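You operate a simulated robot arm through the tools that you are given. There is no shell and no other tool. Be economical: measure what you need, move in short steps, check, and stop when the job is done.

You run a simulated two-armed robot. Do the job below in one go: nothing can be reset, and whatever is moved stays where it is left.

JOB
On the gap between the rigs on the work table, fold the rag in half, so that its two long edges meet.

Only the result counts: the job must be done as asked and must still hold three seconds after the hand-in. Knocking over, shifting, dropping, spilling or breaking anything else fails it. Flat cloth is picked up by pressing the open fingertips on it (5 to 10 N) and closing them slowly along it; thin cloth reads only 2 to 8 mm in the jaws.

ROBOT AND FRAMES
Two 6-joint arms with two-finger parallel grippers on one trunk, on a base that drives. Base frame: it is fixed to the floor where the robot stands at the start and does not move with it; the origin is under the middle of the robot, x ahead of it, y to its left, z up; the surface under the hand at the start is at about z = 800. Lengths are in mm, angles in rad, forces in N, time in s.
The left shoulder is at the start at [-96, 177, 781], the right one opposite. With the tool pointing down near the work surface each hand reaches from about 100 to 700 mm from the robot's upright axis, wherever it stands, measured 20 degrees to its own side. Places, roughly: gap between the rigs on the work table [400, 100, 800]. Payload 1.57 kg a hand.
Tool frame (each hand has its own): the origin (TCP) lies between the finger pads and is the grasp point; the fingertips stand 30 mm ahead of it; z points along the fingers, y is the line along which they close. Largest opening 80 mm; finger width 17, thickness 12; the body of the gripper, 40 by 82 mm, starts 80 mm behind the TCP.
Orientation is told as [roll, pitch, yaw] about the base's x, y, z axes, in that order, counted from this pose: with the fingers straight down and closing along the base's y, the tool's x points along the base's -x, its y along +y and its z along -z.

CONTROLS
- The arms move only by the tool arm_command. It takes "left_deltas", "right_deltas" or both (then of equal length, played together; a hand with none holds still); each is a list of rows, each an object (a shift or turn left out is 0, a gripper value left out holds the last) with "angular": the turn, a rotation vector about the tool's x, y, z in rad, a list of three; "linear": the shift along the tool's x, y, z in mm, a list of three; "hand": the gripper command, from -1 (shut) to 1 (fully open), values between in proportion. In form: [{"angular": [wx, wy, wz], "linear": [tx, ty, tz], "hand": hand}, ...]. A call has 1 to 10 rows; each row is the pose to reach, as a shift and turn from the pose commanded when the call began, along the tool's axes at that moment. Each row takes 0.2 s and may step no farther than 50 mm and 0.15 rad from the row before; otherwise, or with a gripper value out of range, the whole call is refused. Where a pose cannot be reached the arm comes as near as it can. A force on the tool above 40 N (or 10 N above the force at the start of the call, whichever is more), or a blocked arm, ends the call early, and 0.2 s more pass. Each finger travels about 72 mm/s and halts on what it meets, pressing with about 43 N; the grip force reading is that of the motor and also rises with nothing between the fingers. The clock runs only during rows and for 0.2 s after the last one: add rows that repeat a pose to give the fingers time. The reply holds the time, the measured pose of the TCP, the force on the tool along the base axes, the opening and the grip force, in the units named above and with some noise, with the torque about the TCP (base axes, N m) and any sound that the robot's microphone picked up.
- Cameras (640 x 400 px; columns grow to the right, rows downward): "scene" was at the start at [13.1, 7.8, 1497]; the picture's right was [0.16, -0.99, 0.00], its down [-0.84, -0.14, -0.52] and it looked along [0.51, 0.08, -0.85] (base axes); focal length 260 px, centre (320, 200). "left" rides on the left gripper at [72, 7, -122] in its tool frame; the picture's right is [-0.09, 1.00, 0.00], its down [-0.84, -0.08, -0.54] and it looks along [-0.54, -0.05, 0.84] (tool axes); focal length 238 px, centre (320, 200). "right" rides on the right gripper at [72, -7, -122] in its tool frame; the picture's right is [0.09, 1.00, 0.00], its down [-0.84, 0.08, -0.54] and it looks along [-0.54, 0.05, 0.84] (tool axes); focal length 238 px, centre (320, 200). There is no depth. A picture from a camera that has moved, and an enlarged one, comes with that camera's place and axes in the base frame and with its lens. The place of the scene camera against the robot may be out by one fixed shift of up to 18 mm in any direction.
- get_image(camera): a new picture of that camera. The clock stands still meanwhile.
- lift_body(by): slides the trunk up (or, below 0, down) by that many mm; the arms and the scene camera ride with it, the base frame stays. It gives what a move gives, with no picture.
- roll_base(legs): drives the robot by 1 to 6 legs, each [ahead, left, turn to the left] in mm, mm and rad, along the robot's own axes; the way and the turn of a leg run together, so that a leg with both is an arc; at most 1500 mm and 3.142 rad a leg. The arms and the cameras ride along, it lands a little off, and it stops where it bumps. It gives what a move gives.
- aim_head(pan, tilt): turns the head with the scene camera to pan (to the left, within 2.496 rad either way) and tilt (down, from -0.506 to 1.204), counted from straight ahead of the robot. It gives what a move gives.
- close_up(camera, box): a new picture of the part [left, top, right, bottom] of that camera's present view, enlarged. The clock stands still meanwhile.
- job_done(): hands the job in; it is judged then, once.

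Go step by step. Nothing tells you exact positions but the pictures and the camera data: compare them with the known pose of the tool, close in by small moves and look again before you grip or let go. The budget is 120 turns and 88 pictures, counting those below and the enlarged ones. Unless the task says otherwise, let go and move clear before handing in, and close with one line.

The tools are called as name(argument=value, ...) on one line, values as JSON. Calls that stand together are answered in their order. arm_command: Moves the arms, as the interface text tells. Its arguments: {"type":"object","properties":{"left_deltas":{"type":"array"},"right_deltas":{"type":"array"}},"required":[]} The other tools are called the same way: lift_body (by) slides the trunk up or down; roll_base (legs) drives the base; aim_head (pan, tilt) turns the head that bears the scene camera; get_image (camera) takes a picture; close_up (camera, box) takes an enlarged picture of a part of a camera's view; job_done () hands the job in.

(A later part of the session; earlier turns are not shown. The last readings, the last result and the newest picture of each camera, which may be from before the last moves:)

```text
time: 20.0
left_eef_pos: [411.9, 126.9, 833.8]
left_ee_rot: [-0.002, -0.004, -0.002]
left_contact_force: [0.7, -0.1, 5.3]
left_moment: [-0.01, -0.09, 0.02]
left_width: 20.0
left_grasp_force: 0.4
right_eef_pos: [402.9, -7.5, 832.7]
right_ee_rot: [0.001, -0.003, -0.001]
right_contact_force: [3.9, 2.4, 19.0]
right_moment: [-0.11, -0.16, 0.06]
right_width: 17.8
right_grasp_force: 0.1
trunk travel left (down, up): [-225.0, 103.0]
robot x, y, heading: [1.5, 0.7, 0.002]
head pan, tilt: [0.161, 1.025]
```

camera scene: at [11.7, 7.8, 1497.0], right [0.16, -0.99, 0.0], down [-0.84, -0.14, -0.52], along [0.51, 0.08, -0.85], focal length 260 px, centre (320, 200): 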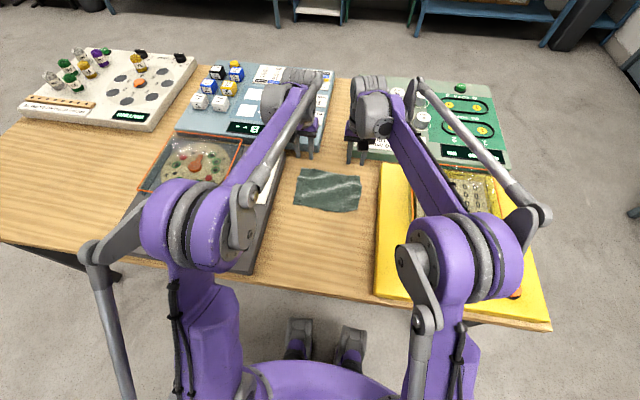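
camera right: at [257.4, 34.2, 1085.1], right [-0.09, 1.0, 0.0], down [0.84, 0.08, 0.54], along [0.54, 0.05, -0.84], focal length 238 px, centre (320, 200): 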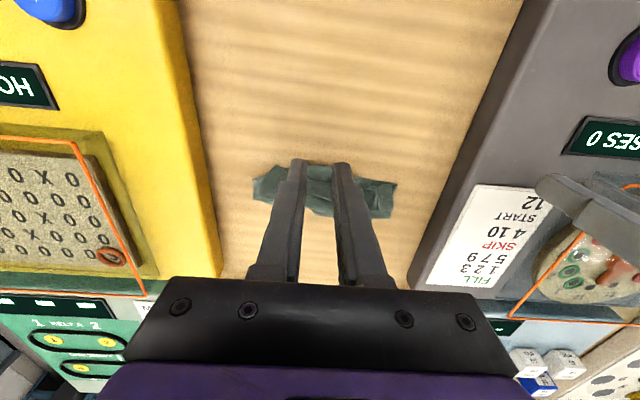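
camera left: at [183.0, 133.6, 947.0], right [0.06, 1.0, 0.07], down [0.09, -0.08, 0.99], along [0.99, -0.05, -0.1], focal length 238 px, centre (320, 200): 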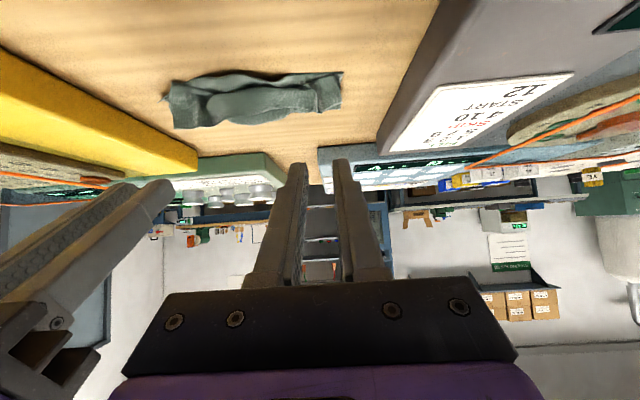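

Left presses at 5 N and right is a bit hard, so I'll ease the right hand up and close both slowly.

arm_command(left_deltas=[{"linear": [0, 0, 0]}, {"hand": -0.56}, {"hand": -0.62}, {"hand": -0.68}, {"hand": -0.74}, {"hand": -0.8}, {"hand": -0.86}, {"hand": -0.92}, {"hand": -1}, {"hand": -1}], right_deltas=[{"linear": [0, 0, -1]}, {"linear": [0, 0, -1], "hand": -0.6}, {"linear": [0, 0, -1], "hand": -0.66}, {"linear": [0, 0, -1], "hand": -0.72}, {"linear": [0, 0, -1], "hand": -0.78}, {"linear": [0, 0, -1], "hand": -0.84}, {"linear": [0, 0, -1], "hand": -0.9}, {"linear": [0, 0, -1], "hand": -0.95}, {"linear": [0, 0, -1], "hand": -1}, {"linear": [0, 0, -1], "hand": -1}])

close_up(camera="left", box=[160, 60, 480, 260])

close_up(camera="right", box=[160, 60, 480, 260])

```text
time: 22.2
left_eef_pos: [412.2, 125.7, 833.6]
left_ee_rot: [-0.001, -0.002, 0.0]
left_contact_force: [0.2, 1.7, 8.9]
left_moment: [0.05, -0.09, -0.02]
left_width: 2.2
left_grasp_force: 23.3
right_eef_pos: [403.5, -7.8, 832.0]
right_ee_rot: [-0.001, -0.003, -0.001]
right_contact_force: [-0.2, 0.2, 10.2]
right_moment: [0.01, -0.07, -0.02]
right_width: 2.1
right_grasp_force: 23.9
trunk travel left (down, up): [-225.0, 103.0]
robot x, y, heading: [-2.6, 2.6, -0.001]
head pan, tilt: [0.161, 1.025]
```

```text
2.00 times, centred on (320, 160) of left
camera zoom: at [339.7, 133.6, 955.6], right [0.09, 1.0, 0.0], down [0.84, -0.08, 0.54], along [0.54, -0.05, -0.84], focal length 477 px, centre (320, 280)
```

zoom: 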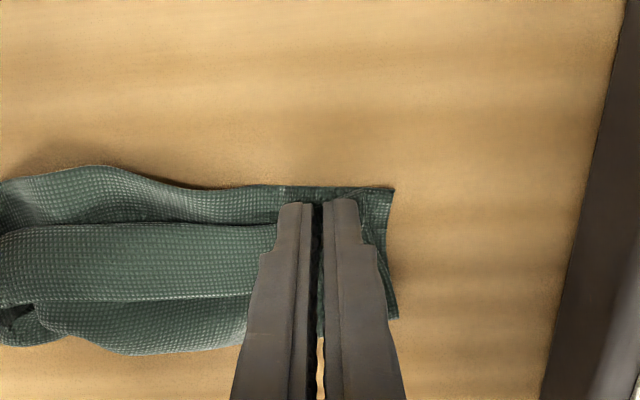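

```text
2.00 times, centred on (320, 160) of right
camera zoom: at [329.7, -13.7, 955.2], right [-0.09, 1.0, 0.0], down [0.84, 0.08, 0.54], along [0.54, 0.05, -0.84], focal length 477 px, centre (320, 280)
```

zoom: 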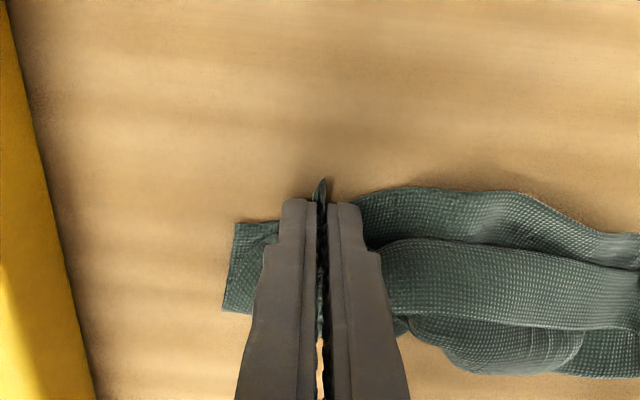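

Both hands hold something at a single-pleat thickness. I'll lift 35 mm and check which layer came up.

arm_command(left_deltas=[{"linear": [0, 0, -8]}, {"linear": [0, 0, -18]}, {"linear": [-3, 0, -28]}, {"linear": [-6, 0, -38]}, {"linear": [-6, 0, -38]}], right_deltas=[{"linear": [0, 0, -8]}, {"linear": [0, 0, -18]}, {"linear": [-6, -4, -28]}, {"linear": [-12, -8, -38]}, {"linear": [-12, -8, -38]}])

get_image(camera="left")

get_image(camera="right")

close_up(camera="scene", box=[264, 150, 392, 250])

```text
time: 23.4
left_eef_pos: [418.6, 125.1, 870.5]
left_ee_rot: [0.0, -0.001, 0.0]
left_contact_force: [-0.8, 0.3, -0.6]
left_moment: [0.0, 0.03, -0.03]
left_width: 2.1
left_grasp_force: 24.2
right_eef_pos: [415.9, -16.0, 869.6]
right_ee_rot: [0.0, -0.001, 0.0]
right_contact_force: [0.3, -0.5, 0.2]
right_moment: [-0.03, 0.0, -0.01]
right_width: 2.2
right_grasp_force: 23.4
trunk travel left (down, up): [-225.0, 103.0]
robot x, y, heading: [0.3, -1.8, 0.002]
head pan, tilt: [0.161, 1.025]
```

```text
48 pictures are left
camera left: at [346.4, 132.8, 992.4], right [0.09, 1.0, 0.0], down [0.84, -0.08, 0.54], along [0.54, -0.05, -0.84], focal length 238 px, centre (320, 200)
```

left: 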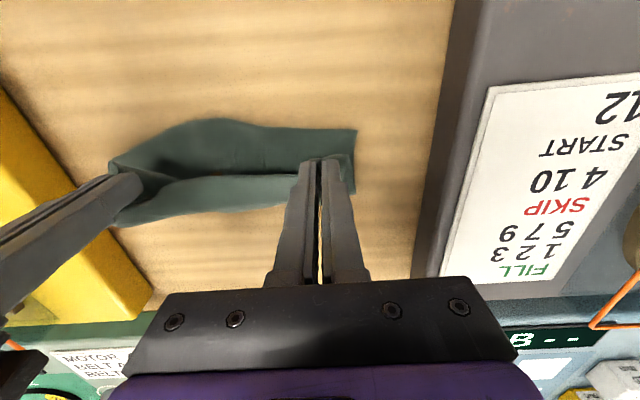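

```text
47 pictures are left
camera right: at [342.8, -22.4, 992.0], right [-0.09, 1.0, 0.0], down [0.84, 0.08, 0.54], along [0.54, 0.05, -0.84], focal length 238 px, centre (320, 200)
```

right: 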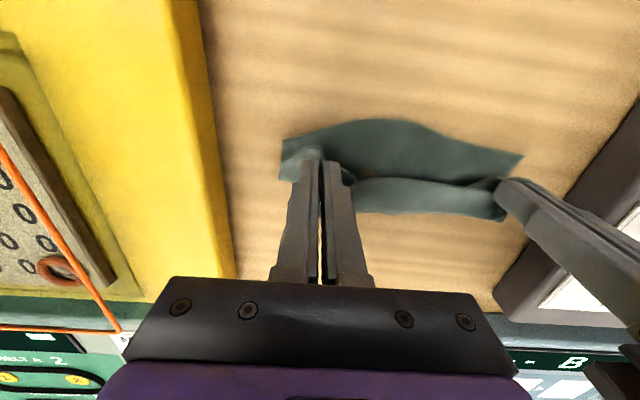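

```text
4.00 times, centred on (328, 200) of scene
camera zoom: at [13.1, 7.8, 1497.0], right [0.16, -0.99, 0.0], down [-0.84, -0.14, -0.52], along [0.51, 0.08, -0.85], focal length 1042 px, centre (288, 200)
```

zoom: 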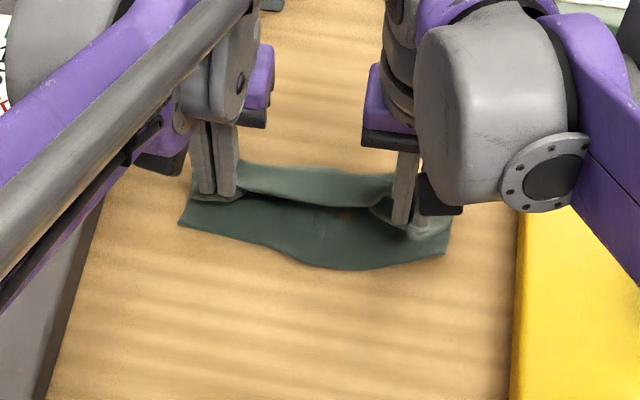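

Only the top layer lifted and the bottom stays neatly in place. I'll carry the edge up and forward to lay the cloth out again, then measure it.

arm_command(left_deltas=[{"linear": [-12, 1, -20]}, {"linear": [-27, 2, -35]}, {"linear": [-47, 2, -45]}, {"linear": [-72, 2, -45]}, {"linear": [-92, 2, -35]}, {"linear": [-107, 2, -20]}, {"linear": [-117, 2, -2]}, {"linear": [-121, 2, 12]}, {"linear": [-121, 2, 12]}], right_deltas=[{"linear": [-14, -1, -20]}, {"linear": [-29, -2, -35]}, {"linear": [-49, -2, -45]}, {"linear": [-74, -2, -45]}, {"linear": [-94, -2, -35]}, {"linear": [-109, -2, -20]}, {"linear": [-119, -2, -2]}, {"linear": [-123, -2, 12]}, {"linear": [-123, -2, 12]}])

close_up(camera="scene", box=[264, 140, 392, 240])

get_image(camera="left")

get_image(camera="right")

```text
time: 25.4
left_eef_pos: [539.6, 128.8, 857.9]
left_ee_rot: [0.001, 0.0, 0.0]
left_contact_force: [0.8, -0.5, -0.4]
left_moment: [-0.01, 0.01, 0.04]
left_width: 2.3
left_grasp_force: 24.2
right_eef_pos: [538.5, -16.6, 858.7]
right_ee_rot: [-0.001, 0.001, 0.0]
right_contact_force: [-0.5, -0.3, -0.5]
right_moment: [0.02, 0.0, -0.02]
right_width: 2.3
right_grasp_force: 24.1
trunk travel left (down, up): [-225.0, 103.0]
robot x, y, heading: [-1.5, -2.8, 0.003]
head pan, tilt: [0.161, 1.025]
```

```text
4.00 times, centred on (328, 190) of scene
camera zoom: at [12.8, 7.7, 1497.0], right [0.16, -0.99, 0.0], down [-0.84, -0.14, -0.52], along [0.51, 0.08, -0.85], focal length 1042 px, centre (288, 240)
```

zoom: 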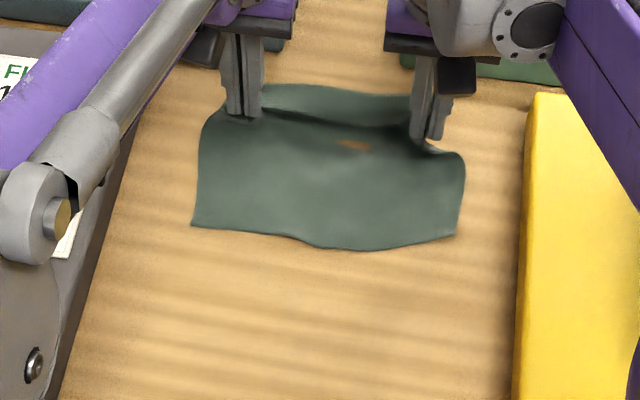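

```text
44 pictures are left
camera left: at [466.4, 135.5, 979.9], right [0.09, 1.0, 0.0], down [0.84, -0.08, 0.54], along [0.54, -0.05, -0.84], focal length 238 px, centre (320, 200)
```

left: 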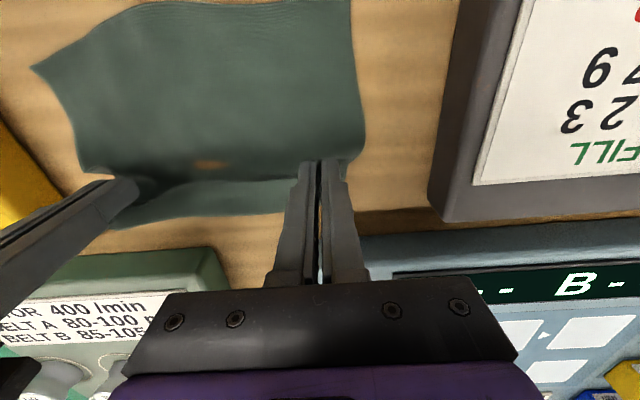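

```text
43 pictures are left
camera right: at [465.6, -23.6, 980.5], right [-0.09, 1.0, 0.0], down [0.84, 0.08, 0.54], along [0.54, 0.05, -0.84], focal length 238 px, centre (320, 200)
```

right: 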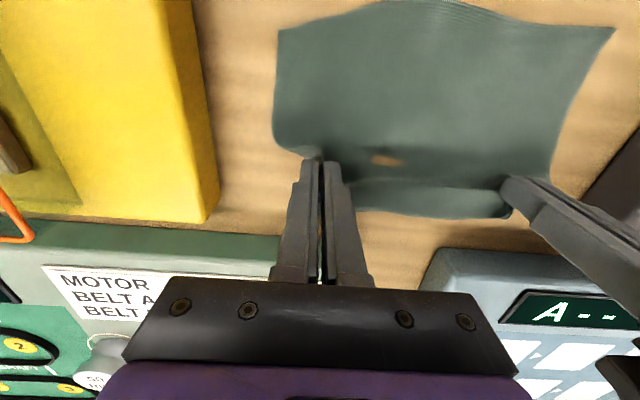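

The cloth has opened nicely but slid about 35 mm forward, and my grips are about 20 mm inside the edge. I'll lay the edge down flat, release, and regrip closer to the edge.

arm_command(left_deltas=[{"linear": [-6, 1, 6]}, {"linear": [-12, 2, 13]}, {"linear": [-17, 3, 20]}, {"linear": [-19, 3, 22]}, {"linear": [-19, 3, 22], "hand": -0.8}, {"linear": [-19, 3, 22], "hand": -0.6}, {"linear": [-19, 3, 22], "hand": -0.5}, {"linear": [-19, 3, 10]}, {"linear": [-19, 3, -20]}, {"linear": [-19, 3, -50]}], right_deltas=[{"linear": [-9, -1, 6]}, {"linear": [-18, -2, 13]}, {"linear": [-27, -3, 20]}, {"linear": [-30, -3, 22]}, {"linear": [-30, -3, 22], "hand": -0.8}, {"linear": [-30, -3, 22], "hand": -0.6}, {"linear": [-30, -3, 22], "hand": -0.5}, {"linear": [-30, -3, 10]}, {"linear": [-30, -3, -20]}, {"linear": [-30, -3, -50]}])

close_up(camera="scene", box=[264, 140, 392, 240])

get_image(camera="right")

```text
time: 27.6
left_eef_pos: [559.3, 132.2, 909.7]
left_ee_rot: [0.001, 0.0, -0.002]
left_contact_force: [-0.8, 0.2, -0.2]
left_moment: [0.01, 0.02, 0.01]
left_width: 19.9
left_grasp_force: 0.0
right_eef_pos: [570.1, -19.6, 908.9]
right_ee_rot: [0.0, 0.0, 0.001]
right_contact_force: [-0.5, -0.5, -0.5]
right_moment: [-0.01, 0.01, 0.0]
right_width: 20.0
right_grasp_force: 0.1
trunk travel left (down, up): [-225.0, 103.0]
robot x, y, heading: [2.1, 0.7, -0.0]
head pan, tilt: [0.161, 1.025]
```

```text
4.00 times, centred on (328, 190) of scene
camera zoom: at [12.5, 7.7, 1497.0], right [0.16, -0.99, 0.0], down [-0.84, -0.14, -0.52], along [0.51, 0.08, -0.85], focal length 1042 px, centre (288, 240)
```

zoom: 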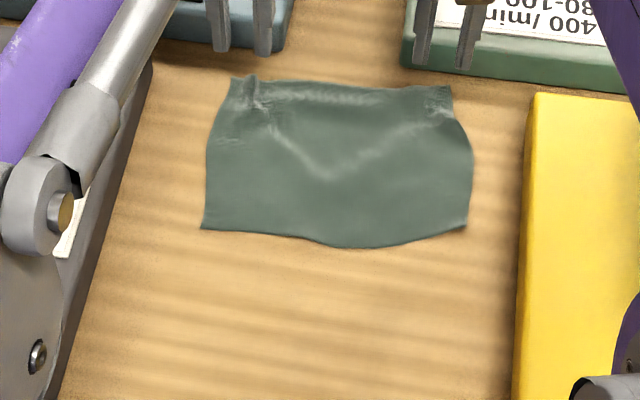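

```text
41 pictures are left
camera right: at [495.9, -27.0, 1031.7], right [-0.09, 1.0, 0.0], down [0.84, 0.08, 0.54], along [0.54, 0.05, -0.84], focal length 238 px, centre (320, 200)
```

right: 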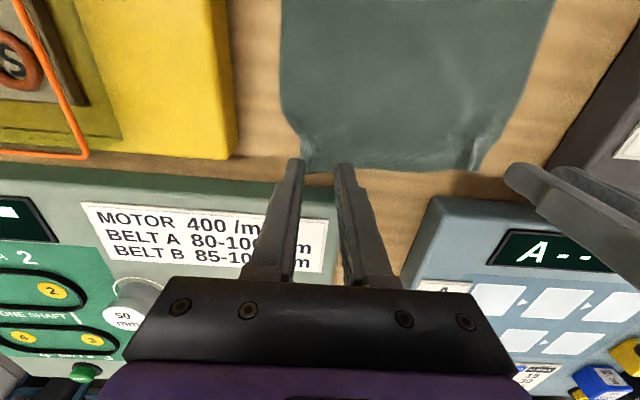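

The cloth is flat again: NL≈[437,149], NR≈[472,-58], FL≈[593,155], FR≈[611,-35], slightly rotated. I'll descend to regrip about 9 mm inside the far edge.

arm_command(left_deltas=[{"linear": [-12, 0, 20], "hand": -0.4}, {"linear": [-25, 0, 45]}, {"linear": [-25, 0, 68]}, {"linear": [-25, 0, 68]}], right_deltas=[{"linear": [-15, 3, 20], "hand": -0.4}, {"linear": [-30, 5.5, 45]}, {"linear": [-30, 5.5, 67]}, {"linear": [-30, 5.5, 67]}])

close_up(camera="left", box=[160, 80, 480, 280])

close_up(camera="right", box=[160, 80, 480, 280])

```text
time: 28.6
left_eef_pos: [585.7, 130.4, 841.0]
left_ee_rot: [-0.002, -0.001, 0.001]
left_contact_force: [0.8, 0.5, -0.3]
left_moment: [0.03, 0.03, 0.02]
left_width: 23.9
left_grasp_force: 0.0
right_eef_pos: [598.4, -16.3, 841.0]
right_ee_rot: [0.0, 0.0, 0.001]
right_contact_force: [-0.5, -0.4, -0.5]
right_moment: [0.0, 0.02, 0.01]
right_width: 24.0
right_grasp_force: 0.1
trunk travel left (down, up): [-225.0, 103.0]
robot x, y, heading: [-1.7, 0.5, -0.003]
head pan, tilt: [0.161, 1.025]
```

```text
2.00 times, centred on (320, 180) of left
camera zoom: at [512.1, 138.2, 962.5], right [0.09, 1.0, 0.0], down [0.84, -0.08, 0.54], along [0.54, -0.05, -0.84], focal length 477 px, centre (320, 240)
```

zoom: 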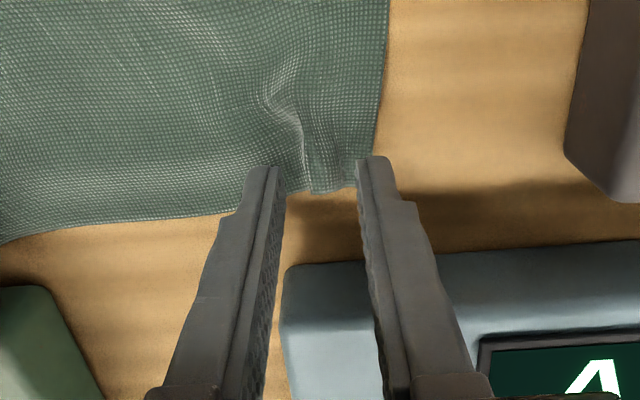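

```text
2.00 times, centred on (320, 180) of right
camera zoom: at [525.8, -22.9, 963.5], right [-0.09, 1.0, 0.0], down [0.84, 0.08, 0.54], along [0.54, 0.05, -0.84], focal length 477 px, centre (320, 240)
```

zoom: 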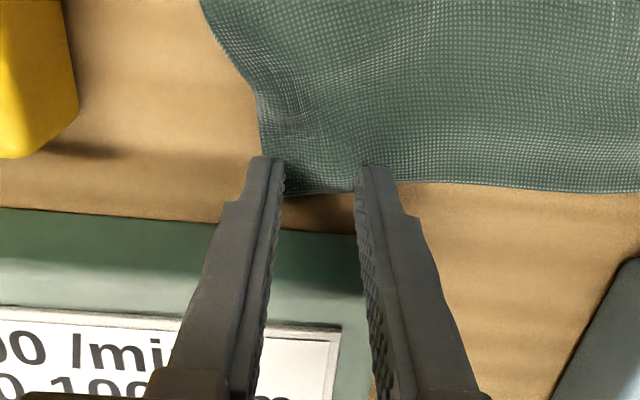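

The edges sit where expected. I'll shift both hands slightly inward and press.

arm_command(left_deltas=[{"linear": [0, -7, 0]}, {"linear": [0, -7, 5]}, {"linear": [0, -7, 8]}, {"linear": [0, -7, 9.5]}, {"linear": [0, -7, 9.5]}], right_deltas=[{"linear": [0, 5, 0]}, {"linear": [0, 5, 5]}, {"linear": [0, 5, 8]}, {"linear": [0, 5, 9.5]}, {"linear": [0, 5, 9.5]}])

```text
time: 29.8
left_eef_pos: [583.5, 123.5, 831.3]
left_ee_rot: [-0.001, -0.001, 0.0]
left_contact_force: [-0.6, 0.5, 5.1]
left_moment: [0.09, -0.03, -0.01]
left_width: 24.2
left_grasp_force: 0.1
right_eef_pos: [598.3, -9.0, 831.5]
right_ee_rot: [0.0, -0.002, -0.001]
right_contact_force: [-0.1, -0.5, 0.0]
right_moment: [0.01, 0.01, 0.03]
right_width: 24.4
right_grasp_force: 0.2
trunk travel left (down, up): [-225.0, 103.0]
robot x, y, heading: [-3.0, -3.8, 0.003]
head pan, tilt: [0.161, 1.025]
```

Left presses at 5 N. I'll lower the right a touch and close both slowly.

arm_command(left_deltas=[{"linear": [0, 0, 0.3]}, {"linear": [0, 0, 0.3], "hand": -0.48}, {"linear": [0, 0, 0.3], "hand": -0.56}, {"linear": [0, 0, 0.3], "hand": -0.64}, {"linear": [0, 0, 0.3], "hand": -0.72}, {"linear": [0, -1, 0.3], "hand": -0.8}, {"linear": [0, -1, 0.3], "hand": -0.88}, {"linear": [0, -2, 0.3], "hand": -0.95}, {"linear": [0, -2, 0.3], "hand": -1}, {"linear": [0, -2, 0.3], "hand": -1}], right_deltas=[{"linear": [0, 0, 1.5]}, {"linear": [0, 0, 1.5], "hand": -0.48}, {"linear": [0, 0, 1.5], "hand": -0.56}, {"linear": [0, 0, 1.5], "hand": -0.64}, {"linear": [0, 0, 1.5], "hand": -0.72}, {"linear": [0, 1, 1.5], "hand": -0.8}, {"linear": [0, 1, 1.5], "hand": -0.88}, {"linear": [0, 2, 1.5], "hand": -0.95}, {"linear": [0, 2, 1.5], "hand": -1}, {"linear": [0, 2, 1.5], "hand": -1}])

get_image(camera="right")

get_image(camera="left")

```text
time: 32.0
left_eef_pos: [581.9, 122.1, 831.6]
left_ee_rot: [0.003, -0.003, 0.001]
left_contact_force: [0.3, 0.3, 8.6]
left_moment: [0.03, -0.03, 0.02]
left_width: 2.3
left_grasp_force: 23.7
right_eef_pos: [596.4, -7.1, 831.4]
right_ee_rot: [0.0, -0.002, 0.0]
right_contact_force: [0.3, -0.2, 14.6]
right_moment: [0.02, -0.02, -0.03]
right_width: 1.9
right_grasp_force: 23.4
trunk travel left (down, up): [-225.0, 103.0]
robot x, y, heading: [0.2, 2.3, -0.001]
head pan, tilt: [0.161, 1.025]
```

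```text
38 pictures are left
camera right: at [523.9, -13.9, 953.6], right [-0.09, 1.0, 0.0], down [0.84, 0.08, 0.54], along [0.54, 0.05, -0.84], focal length 238 px, centre (320, 200)
```

right: 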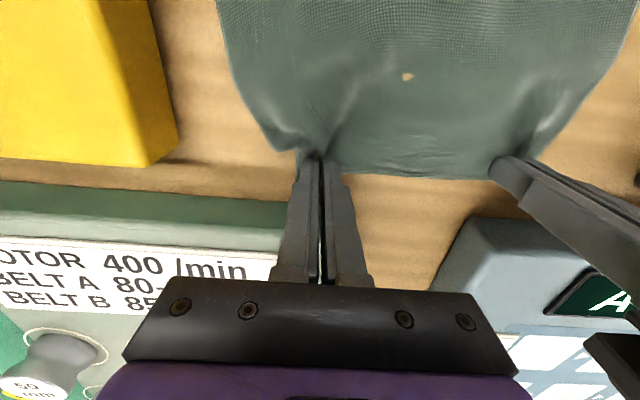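

```text
37 pictures are left
camera left: at [510.1, 129.3, 953.5], right [0.09, 1.0, 0.0], down [0.84, -0.08, 0.54], along [0.54, -0.05, -0.84], focal length 238 px, centre (320, 200)
```

left: 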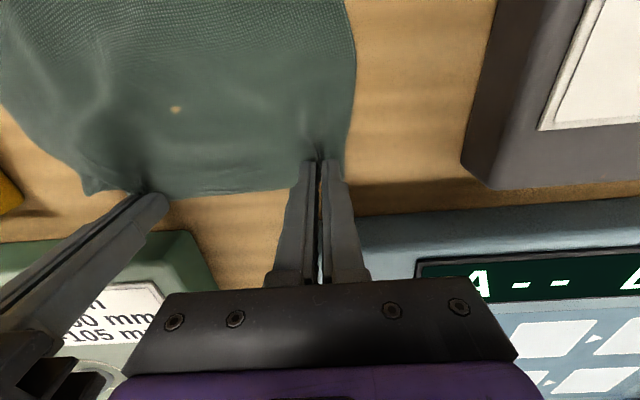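

Both grips are good. Now I fold with a tighter circular arc (radius about 67 mm around the mid-line), going to just past the top.

arm_command(left_deltas=[{"linear": [2.4, 0, -11.6], "angular": [0, -0.05, 0]}, {"linear": [6.8, 0, -22.8], "angular": [0, -0.1, 0]}, {"linear": [13.2, 0, -33.2], "angular": [0, -0.15, 0]}, {"linear": [21.2, 0, -42.5], "angular": [0, -0.2, 0]}, {"linear": [30.9, 0, -50.5], "angular": [0, -0.25, 0]}, {"linear": [41.8, 0, -56.8], "angular": [0, -0.3, 0]}, {"linear": [53.7, 0, -61.3], "angular": [0, -0.35, 0]}, {"linear": [66.3, -1, -63.8], "angular": [0, -0.4, 0]}, {"linear": [79.2, -1, -64.2], "angular": [0, -0.45, 0]}, {"linear": [92, -1, -62.6], "angular": [0, -0.5, 0]}], right_deltas=[{"linear": [2.4, 0, -11.6], "angular": [0, -0.05, 0]}, {"linear": [6.8, 0, -22.8], "angular": [0, -0.1, 0]}, {"linear": [13.2, -1, -33.2], "angular": [0, -0.15, 0]}, {"linear": [21.2, -1, -42.5], "angular": [0, -0.2, 0]}, {"linear": [30.9, -2, -50.5], "angular": [0, -0.25, 0]}, {"linear": [41.8, -2, -56.8], "angular": [0, -0.3, 0]}, {"linear": [53.7, -3, -61.3], "angular": [0, -0.35, 0]}, {"linear": [66.3, -3, -63.8], "angular": [0, -0.4, 0]}, {"linear": [79.2, -4, -64.2], "angular": [0, -0.45, 0]}, {"linear": [92, -4, -62.6], "angular": [0, -0.5, 0]}])

get_image(camera="left")

close_up(camera="scene", box=[264, 140, 392, 240])

```text
time: 34.2
left_eef_pos: [491.5, 120.9, 893.7]
left_ee_rot: [-0.001, -0.502, -0.001]
left_contact_force: [0.9, -5.7, -0.9]
left_moment: [-0.17, -0.01, -0.01]
left_width: 2.3
left_grasp_force: 23.9
right_eef_pos: [505.6, -11.4, 894.0]
right_ee_rot: [-0.002, -0.503, -0.001]
right_contact_force: [-0.5, 4.4, -0.8]
right_moment: [0.15, 0.03, 0.04]
right_width: 1.9
right_grasp_force: 23.2
trunk travel left (down, up): [-225.0, 103.0]
robot x, y, heading: [2.1, 0.2, 0.002]
head pan, tilt: [0.161, 1.025]
```

```text
36 pictures are left
camera left: at [369.3, 128.6, 967.0], right [0.08, 1.0, 0.04], down [0.47, -0.08, 0.88], along [0.88, -0.05, -0.48], focal length 238 px, centre (320, 200)
```

left: 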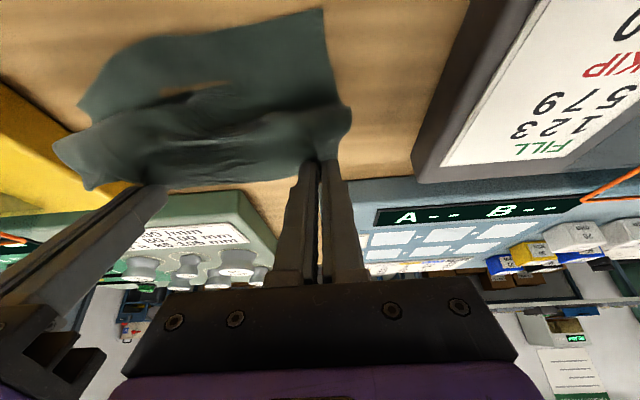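

```text
4.00 times, centred on (328, 190) of scene
camera zoom: at [11.9, 7.7, 1497.0], right [0.16, -0.99, 0.0], down [-0.84, -0.14, -0.52], along [0.51, 0.08, -0.85], focal length 1042 px, centre (288, 240)
```

zoom: 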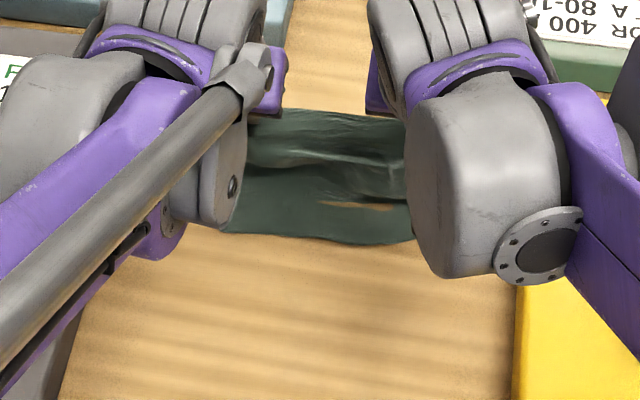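

Tension looks right. I'll continue the arc down to just above the near edge.

arm_command(left_deltas=[{"linear": [13.9, 0, -3.1], "angular": [0, -0.06, 0]}, {"linear": [28.1, 0, -4.3], "angular": [0, -0.12, 0]}, {"linear": [42.3, 0, -3.1], "angular": [0, -0.18, 0]}, {"linear": [55.1, 0, 0.5], "angular": [0, -0.24, 0]}, {"linear": [67.1, 0, 6.1], "angular": [0, -0.3, 0]}, {"linear": [78.1, 0, 13.6], "angular": [0, -0.36, 0]}, {"linear": [85.4, 0, 20.8], "angular": [0, -0.4, 0]}, {"linear": [85.4, 0, 20.8], "angular": [0, -0.4, 0]}], right_deltas=[{"linear": [13.9, -1, -3.1], "angular": [0, -0.06, 0]}, {"linear": [28.1, -1, -4.3], "angular": [0, -0.12, 0]}, {"linear": [42.3, -2, -3.1], "angular": [0, -0.18, 0]}, {"linear": [55.1, -2, 0.5], "angular": [0, -0.24, 0]}, {"linear": [67.1, -3, 6.1], "angular": [0, -0.3, 0]}, {"linear": [78.1, -3, 13.6], "angular": [0, -0.36, 0]}, {"linear": [85.4, -3, 20.8], "angular": [0, -0.4, 0]}, {"linear": [85.4, -3, 20.8], "angular": [0, -0.4, 0]}])

get_image(camera="left")

close_up(camera="scene", box=[264, 140, 392, 240])

```text
time: 36.0
left_eef_pos: [425.4, 121.2, 834.0]
left_ee_rot: [0.0, -0.901, 0.0]
left_contact_force: [1.9, -10.7, 1.4]
left_moment: [-0.27, -0.04, -0.15]
left_width: 2.4
left_grasp_force: 23.8
right_eef_pos: [442.4, -15.6, 834.3]
right_ee_rot: [-0.001, -0.9, -0.001]
right_contact_force: [-1.0, 10.2, 2.5]
right_moment: [0.29, -0.02, 0.21]
right_width: 1.8
right_grasp_force: 23.6
trunk travel left (down, up): [-225.0, 103.0]
robot x, y, heading: [-0.6, 0.6, 0.003]
head pan, tilt: [0.161, 1.025]
```

```text
34 pictures are left
camera left: at [284.8, 128.5, 853.2], right [0.06, 1.0, 0.07], down [0.09, -0.08, 0.99], along [0.99, -0.05, -0.1], focal length 238 px, centre (320, 200)
```

left: 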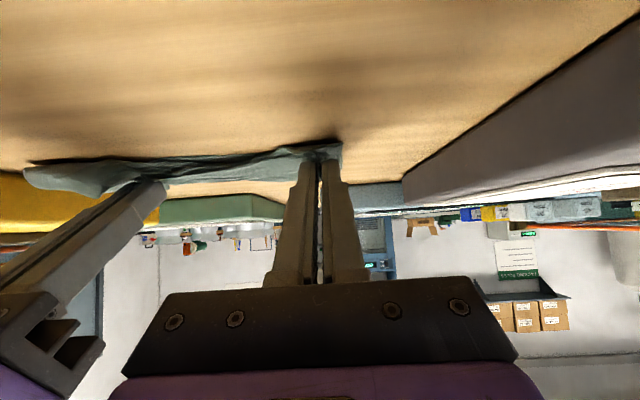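

```text
4.00 times, centred on (328, 190) of scene
camera zoom: at [12.7, 7.7, 1497.0], right [0.16, -0.99, 0.0], down [-0.84, -0.14, -0.52], along [0.51, 0.08, -0.85], focal length 1042 px, centre (288, 240)
```

zoom: 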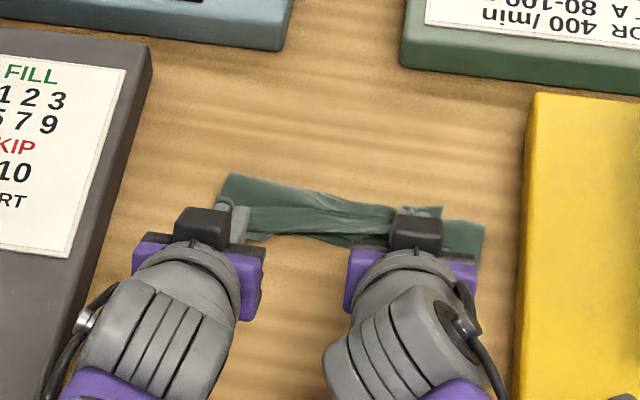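

The fold line seems closer in than planned. I'll look more closely before releasing.

close_up(camera="scene", box=[312, 176, 368, 211])

close_up(camera="left", box=[10, 130, 170, 220])

```text
11.43 times, centred on (340, 194) of scene
camera zoom: at [12.7, 7.7, 1497.0], right [0.16, -0.99, 0.0], down [-0.84, -0.14, -0.52], along [0.51, 0.08, -0.85], focal length 2977 px, centre (91, 274)
```

zoom: 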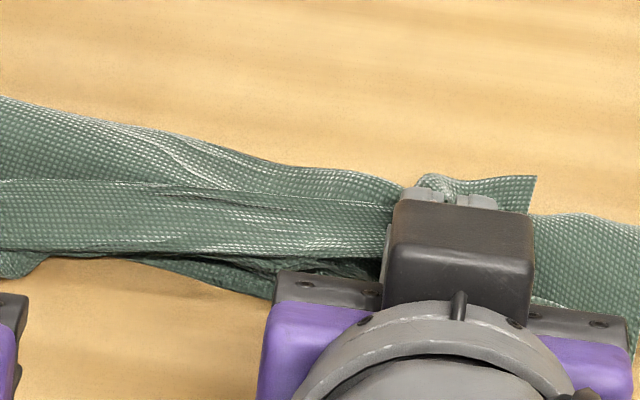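

```text
4.00 times, centred on (90, 175) of left
camera zoom: at [284.8, 128.5, 853.2], right [0.06, 1.0, 0.07], down [0.09, -0.08, 0.99], along [0.99, -0.05, -0.1], focal length 953 px, centre (1240, 300)
```

zoom: 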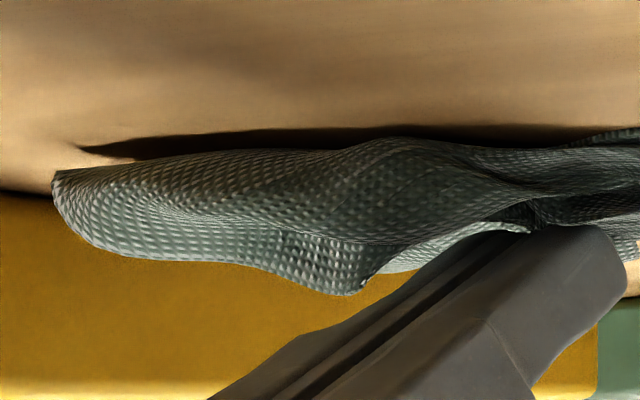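

The free edge is bending backward because the high arc leaves slack in the fold. I still hold it well, so I'll lay the cloth out again and then roll the fold over with a low carry.

arm_command(left_deltas=[{"linear": [-18.8, -2, -8.5], "angular": [0, 0.06, 0]}, {"linear": [-39.1, -2, -11.9], "angular": [0, 0.12, 0]}, {"linear": [-56.6, -2, -9.2], "angular": [0, 0.18, 0]}, {"linear": [-71.5, -2, -3.2], "angular": [0, 0.24, 0]}, {"linear": [-82.8, -2, 4.6], "angular": [0, 0.3, 0]}, {"linear": [-90.9, -2, 14.8], "angular": [0, 0.36, 0]}, {"linear": [-98.3, -2, 24.2], "angular": [0, 0.42, 0]}, {"linear": [-106.1, -2, 37.1], "angular": [0, 0.5, 0]}, {"linear": [-113, -2, 50.8], "angular": [0, 0.6, 0]}, {"linear": [-118.4, -2, 65.6], "angular": [0, 0.7, 0]}], right_deltas=[{"linear": [-18.8, 2, -8.5], "angular": [0, 0.06, 0]}, {"linear": [-39.1, 2, -11.9], "angular": [0, 0.12, 0]}, {"linear": [-56.6, 2, -9.2], "angular": [0, 0.18, 0]}, {"linear": [-71.5, 2, -3.2], "angular": [0, 0.24, 0]}, {"linear": [-82.8, 2, 4.6], "angular": [0, 0.3, 0]}, {"linear": [-90.9, 2, 14.8], "angular": [0, 0.36, 0]}, {"linear": [-98.3, 2, 24.2], "angular": [0, 0.42, 0]}, {"linear": [-106.1, 2, 37.1], "angular": [0, 0.5, 0]}, {"linear": [-113, 2, 50.8], "angular": [0, 0.6, 0]}, {"linear": [-118.4, 2, 65.6], "angular": [0, 0.7, 0]}])

close_up(camera="scene", box=[264, 140, 392, 240])

```text
time: 38.2
left_eef_pos: [552.5, 118.8, 885.3]
left_ee_rot: [0.0, -0.196, -0.001]
left_contact_force: [0.9, -2.5, -0.1]
left_moment: [-0.1, -0.01, 0.02]
left_width: 2.4
left_grasp_force: 23.8
right_eef_pos: [569.9, -11.7, 885.4]
right_ee_rot: [0.0, -0.197, 0.0]
right_contact_force: [-0.8, 3.2, 1.1]
right_moment: [0.07, 0.03, 0.0]
right_width: 1.8
right_grasp_force: 23.5
trunk travel left (down, up): [-225.0, 103.0]
robot x, y, heading: [4.2, 0.8, -0.001]
head pan, tilt: [0.161, 1.025]
```

```text
4.00 times, centred on (328, 190) of scene
camera zoom: at [15.3, 7.9, 1496.9], right [0.16, -0.99, 0.0], down [-0.84, -0.14, -0.52], along [0.51, 0.08, -0.86], focal length 1042 px, centre (288, 240)
```

zoom: 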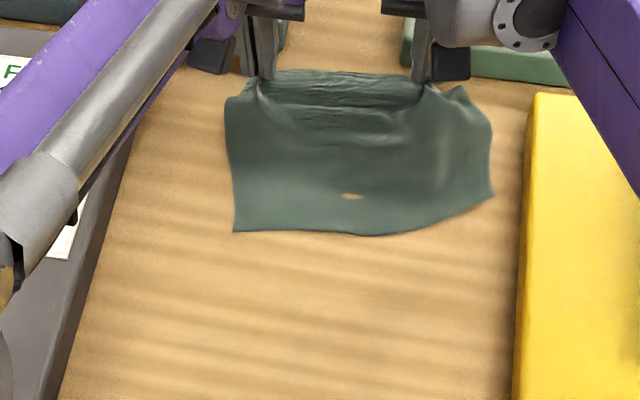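

The rag has also rotated to the right. I'll lay the far edge down, release it, and then pull the near edge back to straighten and reposition the rag.

arm_command(left_deltas=[{"linear": [-4, 2, 15], "angular": [0, 0.05, 0]}, {"linear": [-8, 4, 33], "angular": [0, 0.12, 0]}, {"linear": [-11, 5, 48], "angular": [0, 0.196, 0]}, {"linear": [-11.4, 5, 53], "angular": [0, 0.196, 0]}, {"linear": [-11.4, 5, 53], "angular": [0, 0.196, 0], "hand": -0.8}, {"linear": [-11.4, 5, 53], "angular": [0, 0.196, 0], "hand": -0.55}, {"linear": [-11.4, 5, 53], "angular": [0, 0.196, 0], "hand": -0.4}, {"linear": [-11.4, 5, 35], "angular": [0, 0.196, 0]}, {"linear": [-11.4, 5, 0], "angular": [0, 0.196, 0]}, {"linear": [-11.4, 5, -20], "angular": [0, 0.196, 0]}], right_deltas=[{"linear": [-4, 1, 15], "angular": [0, 0.05, 0]}, {"linear": [-8, 2, 33], "angular": [0, 0.12, 0]}, {"linear": [-11, 2, 48], "angular": [0, 0.196, 0]}, {"linear": [-11.4, 2, 53], "angular": [0, 0.196, 0]}, {"linear": [-11.4, 2, 53], "angular": [0, 0.196, 0], "hand": -0.8}, {"linear": [-11.4, 2, 53], "angular": [0, 0.196, 0], "hand": -0.55}, {"linear": [-11.4, 2, 53], "angular": [0, 0.196, 0], "hand": -0.4}, {"linear": [-11.4, 2, 35], "angular": [0, 0.196, 0]}, {"linear": [-11.4, 2, 0], "angular": [0, 0.196, 0]}, {"linear": [-11.4, 2, -20], "angular": [0, 0.196, 0]}])

close_up(camera="scene", box=[264, 140, 392, 240])

```text
time: 40.4
left_eef_pos: [558.0, 123.8, 909.0]
left_ee_rot: [0.001, -0.004, -0.001]
left_contact_force: [0.2, -0.2, 0.1]
left_moment: [-0.02, -0.02, 0.01]
left_width: 24.2
left_grasp_force: 0.1
right_eef_pos: [573.5, -11.3, 907.1]
right_ee_rot: [0.0, -0.004, 0.0]
right_contact_force: [-0.2, -0.1, 0.6]
right_moment: [0.04, 0.0, 0.02]
right_width: 24.1
right_grasp_force: 0.1
trunk travel left (down, up): [-225.0, 103.0]
robot x, y, heading: [2.6, -5.2, -0.0]
head pan, tilt: [0.161, 1.025]
```

```text
4.00 times, centred on (328, 190) of scene
camera zoom: at [12.9, 7.7, 1497.0], right [0.16, -0.99, 0.0], down [-0.84, -0.14, -0.52], along [0.51, 0.08, -0.85], focal length 1042 px, centre (288, 240)
```

zoom: 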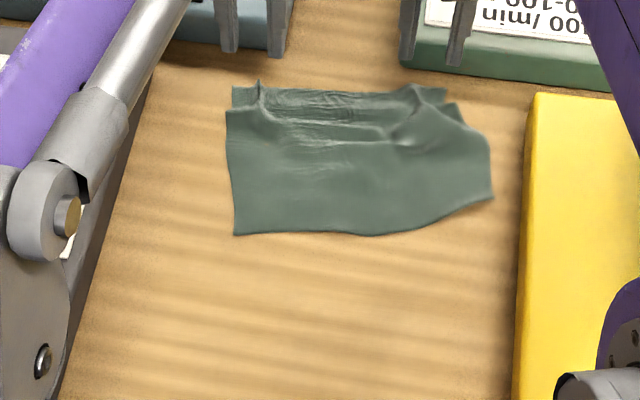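

Now I go to the near edge: left grip at about [451,102], right at about [495,-50].

arm_command(left_deltas=[{"linear": [36, -7, 0]}, {"linear": [72, -15, 20]}, {"linear": [107, -22, 45]}, {"linear": [107, -22, 66]}, {"linear": [107, -22, 66]}], right_deltas=[{"linear": [26, -13, 0]}, {"linear": [52, -26, 20]}, {"linear": [78.5, -39, 45]}, {"linear": [78.5, -39, 64]}, {"linear": [78.5, -39, 64]}])

close_up(camera="left", box=[160, 80, 480, 280])

close_up(camera="right", box=[160, 80, 480, 280])

```text
time: 41.6
left_eef_pos: [451.7, 101.8, 842.2]
left_ee_rot: [0.001, -0.004, 0.0]
left_contact_force: [-0.1, 0.8, 0.4]
left_moment: [0.02, 0.02, -0.02]
left_width: 23.8
left_grasp_force: 0.0
right_eef_pos: [494.1, -49.8, 843.0]
right_ee_rot: [0.0, -0.005, -0.001]
right_contact_force: [0.7, 0.1, 0.0]
right_moment: [-0.01, 0.0, 0.01]
right_width: 23.8
right_grasp_force: 0.1
trunk travel left (down, up): [-225.0, 103.0]
robot x, y, heading: [1.4, 0.4, -0.005]
head pan, tilt: [0.161, 1.025]
```

```text
2.00 times, centred on (320, 180) of left
camera zoom: at [378.1, 109.0, 964.7], right [0.09, 1.0, 0.0], down [0.83, -0.08, 0.55], along [0.54, -0.05, -0.84], focal length 477 px, centre (320, 240)
```

zoom: 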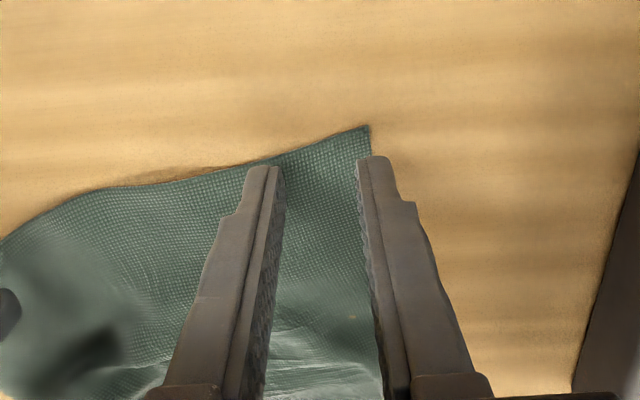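

```text
2.00 times, centred on (320, 180) of right
camera zoom: at [420.1, -56.9, 964.4], right [-0.09, 1.0, 0.0], down [0.83, 0.08, 0.55], along [0.54, 0.05, -0.84], focal length 477 px, centre (320, 240)
```

zoom: 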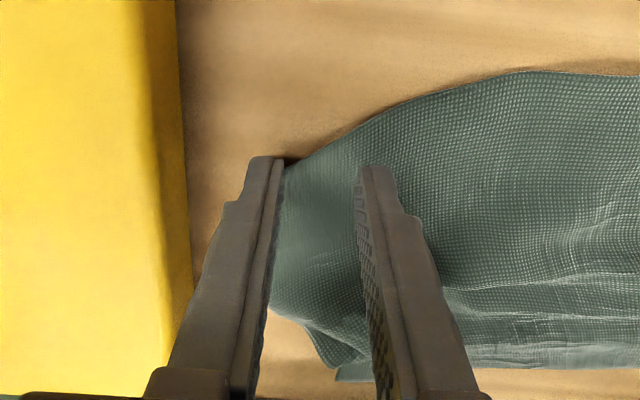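

Left is good; the right hand needs to be 12 mm further inward. I'll shift and press.

arm_command(left_deltas=[{"linear": [0, -4, 0]}, {"linear": [0, -4, 6]}, {"linear": [0, -4, 10]}, {"linear": [0, -4, 10.5]}, {"linear": [0, -4, 10.5]}], right_deltas=[{"linear": [0, 12, 0]}, {"linear": [0, 12, 6]}, {"linear": [0, 12, 10]}, {"linear": [0, 12, 11.5]}, {"linear": [0, 12, 11.5]}])

```text
time: 42.8
left_eef_pos: [451.1, 98.9, 833.2]
left_ee_rot: [-0.001, -0.005, 0.0]
left_contact_force: [-0.7, -0.7, 0.2]
left_moment: [0.0, 0.02, -0.01]
left_width: 23.7
left_grasp_force: 0.2
right_eef_pos: [495.1, -37.6, 831.2]
right_ee_rot: [0.0, -0.004, -0.001]
right_contact_force: [0.8, -0.4, 3.4]
right_moment: [-0.06, 0.01, -0.01]
right_width: 23.9
right_grasp_force: 0.0
trunk travel left (down, up): [-225.0, 103.0]
robot x, y, heading: [-1.2, 2.1, -0.002]
head pan, tilt: [0.161, 1.025]
```

arm_command(left_deltas=[{"linear": [0, 0, 1.8]}, {"linear": [0, 0, 2], "hand": -0.48}, {"linear": [0, 0, 2], "hand": -0.56}, {"linear": [0, 0, 2], "hand": -0.64}, {"linear": [0, 0, 2], "hand": -0.72}, {"linear": [0, 0, 2], "hand": -0.8}, {"linear": [0, 0, 2], "hand": -0.88}, {"linear": [0, 0, 2], "hand": -0.95}, {"linear": [0, 0, 2], "hand": -1}, {"linear": [0, 0, 2], "hand": -1}], right_deltas=[{"linear": [0, 0, 0.5]}, {"linear": [0, 0, 0.5], "hand": -0.48}, {"linear": [0, 0, 0.5], "hand": -0.56}, {"linear": [0, 0, 0.5], "hand": -0.64}, {"linear": [0, 0, 0.5], "hand": -0.72}, {"linear": [0, 0, 0.5], "hand": -0.8}, {"linear": [0, 0, 0.5], "hand": -0.88}, {"linear": [0, 0, 0.5], "hand": -0.95}, {"linear": [0, 0, 0.5], "hand": -1}, {"linear": [0, 0, 0.5], "hand": -1}])

```text
time: 44.7
left_eef_pos: [450.0, 97.6, 831.8]
left_ee_rot: [0.0, -0.005, -0.001]
left_contact_force: [-2.4, -1.1, 18.6]
left_moment: [-0.04, 0.04, 0.04]
left_width: 1.7
left_grasp_force: 23.4
right_eef_pos: [494.3, -38.7, 831.6]
right_ee_rot: [0.0, -0.006, 0.002]
right_contact_force: [-1.2, -1.1, 3.3]
right_moment: [-0.04, -0.01, 0.02]
right_width: 0.1
right_grasp_force: 21.3
trunk travel left (down, up): [-225.0, 103.0]
robot x, y, heading: [-1.9, -0.9, 0.0]
head pan, tilt: [0.161, 1.025]
stopped in row 9 (left hand): the force on the tool passed its limit at 40 N (the readings are from after the stop); the commanded pose is now the measured one
```

The left hand holds cloth but the right missed (0.1 mm). I'll reopen the right, press a bit deeper and close again.

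arm_command(left_deltas=[{"linear": [0, 0, -2], "hand": -1}], right_deltas=[{"linear": [0, 0, -4], "hand": -0.4}])

arm_command(right_deltas=[{"linear": [-2, 2, 0]}, {"linear": [-2, 2, 4]}, {"linear": [-2, 2, 5]}, {"linear": [-2, 2, 5]}])

close_up(camera="right", box=[160, 80, 480, 280])

```text
time: 45.1
left_eef_pos: [452.9, 97.2, 831.0]
left_ee_rot: [0.0, -0.003, 0.0]
left_contact_force: [-0.9, 0.1, 3.9]
left_moment: [-0.03, 0.07, 0.0]
left_width: 1.4
left_grasp_force: 23.1
right_eef_pos: [495.8, -38.2, 834.8]
right_ee_rot: [0.0, -0.004, 0.0]
right_contact_force: [-0.4, 1.0, 0.6]
right_moment: [0.04, 0.01, 0.0]
right_width: 24.0
right_grasp_force: 0.0
trunk travel left (down, up): [-225.0, 103.0]
robot x, y, heading: [3.2, 1.6, -0.007]
head pan, tilt: [0.161, 1.025]
```

```text
time: 46.1
left_eef_pos: [451.2, 97.7, 832.8]
left_ee_rot: [-0.002, -0.008, -0.001]
left_contact_force: [-0.5, -0.1, 0.2]
left_moment: [-0.01, -0.02, 0.01]
left_width: 1.6
left_grasp_force: 23.7
right_eef_pos: [496.3, -36.6, 830.8]
right_ee_rot: [0.0, -0.007, 0.002]
right_contact_force: [7.8, 1.5, 32.5]
right_moment: [-0.28, -0.19, 0.05]
right_width: 23.9
right_grasp_force: 0.1
trunk travel left (down, up): [-225.0, 103.0]
robot x, y, heading: [2.1, 1.4, 0.004]
head pan, tilt: [0.161, 1.025]
```

```text
2.00 times, centred on (320, 180) of right
camera zoom: at [423.5, -43.1, 953.1], right [-0.09, 1.0, 0.0], down [0.83, 0.08, 0.55], along [0.55, 0.05, -0.84], focal length 477 px, centre (320, 240)
```

zoom: 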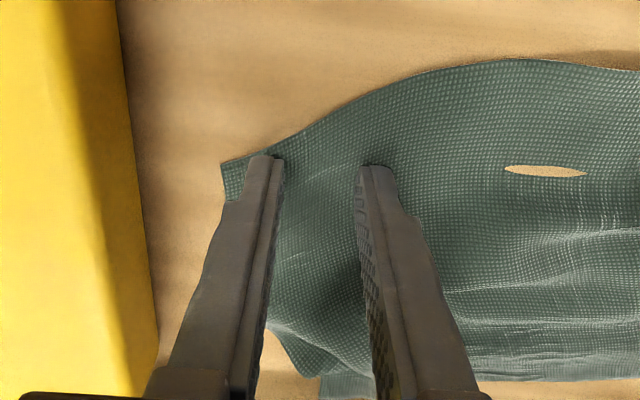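

Fingers are well on the cloth now, but the press is too hard. I'll ease up and close.

arm_command(right_deltas=[{"linear": [0, 0, -1.3]}, {"linear": [0, 0, -1.3], "hand": -0.48}, {"linear": [0, 0, -1.3], "hand": -0.56}, {"linear": [0, 0, -1.3], "hand": -0.64}, {"linear": [0, 0, -1.3], "hand": -0.72}, {"linear": [0, 0, -1.3], "hand": -0.8}, {"linear": [0, 0, -1.3], "hand": -0.88}, {"linear": [0, 0, -1.3], "hand": -0.95}, {"linear": [0, 0, -1.3], "hand": -1}, {"linear": [0, 0, -1.3], "hand": -1}])

```text
time: 48.3
left_eef_pos: [451.6, 98.4, 832.5]
left_ee_rot: [-0.002, -0.006, 0.0]
left_contact_force: [1.4, -4.2, 0.2]
left_moment: [-0.18, -0.05, -0.04]
left_width: 1.5
left_grasp_force: 23.0
right_eef_pos: [498.7, -34.2, 832.1]
right_ee_rot: [0.0, -0.004, 0.001]
right_contact_force: [-2.0, 7.2, 8.9]
right_moment: [0.19, 0.06, 0.0]
right_width: 2.2
right_grasp_force: 23.4
trunk travel left (down, up): [-225.0, 103.0]
robot x, y, heading: [-1.2, 1.9, 0.002]
head pan, tilt: [0.161, 1.025]
```

Both hands hold the near edge. I'll lift slightly and pull it back square to the robot.

arm_command(left_deltas=[{"linear": [0, -1, -6]}, {"linear": [2, 2, -7]}, {"linear": [5, 5, -7]}, {"linear": [9, 8, -7]}, {"linear": [13, 11, -7]}, {"linear": [17, 14, -7]}, {"linear": [21, 16, -7]}, {"linear": [26, 18, -7]}, {"linear": [30, 19, -7]}, {"linear": [32, 19, -7]}], right_deltas=[{"linear": [0, 1, -6]}, {"linear": [9, 3, -7]}, {"linear": [19, 5, -7]}, {"linear": [29, 7, -7]}, {"linear": [39, 9, -7]}, {"linear": [48, 10, -7]}, {"linear": [57, 11, -7]}, {"linear": [66, 12, -7]}, {"linear": [74, 12, -7]}, {"linear": [79, 12, -7]}])

get_image(camera="scene")

close_up(camera="scene", box=[264, 140, 392, 240])

```text
time: 50.5
left_eef_pos: [418.7, 116.6, 838.9]
left_ee_rot: [-0.002, -0.003, -0.001]
left_contact_force: [-0.9, -8.8, 0.3]
left_moment: [-0.26, 0.03, -0.1]
left_width: 1.5
left_grasp_force: 23.0
right_eef_pos: [418.8, -23.5, 837.5]
right_ee_rot: [0.001, -0.005, 0.002]
right_contact_force: [2.0, 9.0, -0.8]
right_moment: [0.28, -0.03, -0.07]
right_width: 2.3
right_grasp_force: 24.3
trunk travel left (down, up): [-225.0, 103.0]
robot x, y, heading: [-4.1, 5.2, -0.002]
head pan, tilt: [0.161, 1.025]
```

```text
25 pictures are left
camera scene: at [12.9, 7.7, 1497.0], right [0.16, -0.99, 0.0], down [-0.84, -0.14, -0.52], along [0.51, 0.08, -0.85], focal length 260 px, centre (320, 200)
```

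scene: 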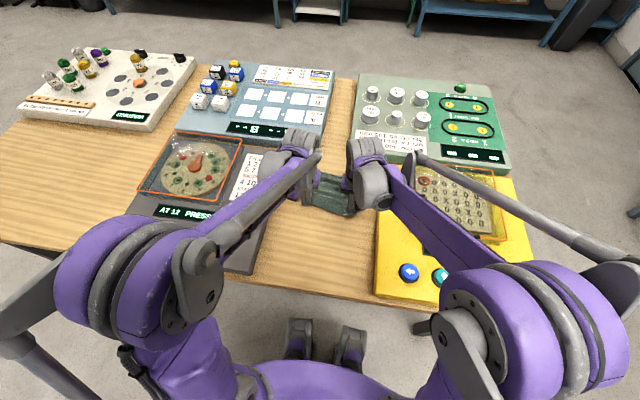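

```text
4.00 times, centred on (328, 190) of scene
camera zoom: at [12.9, 7.7, 1497.0], right [0.16, -0.99, 0.0], down [-0.84, -0.14, -0.52], along [0.51, 0.08, -0.85], focal length 1042 px, centre (288, 240)
```

zoom: 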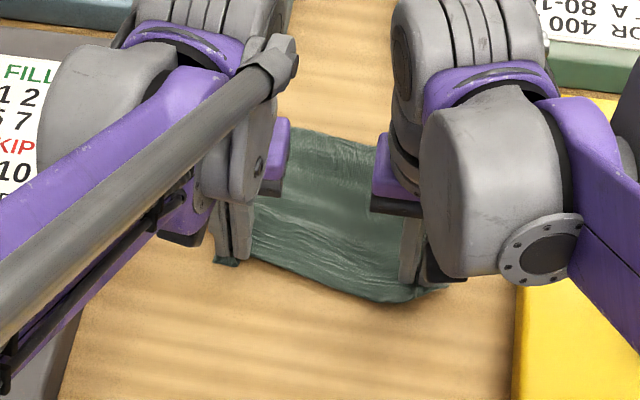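

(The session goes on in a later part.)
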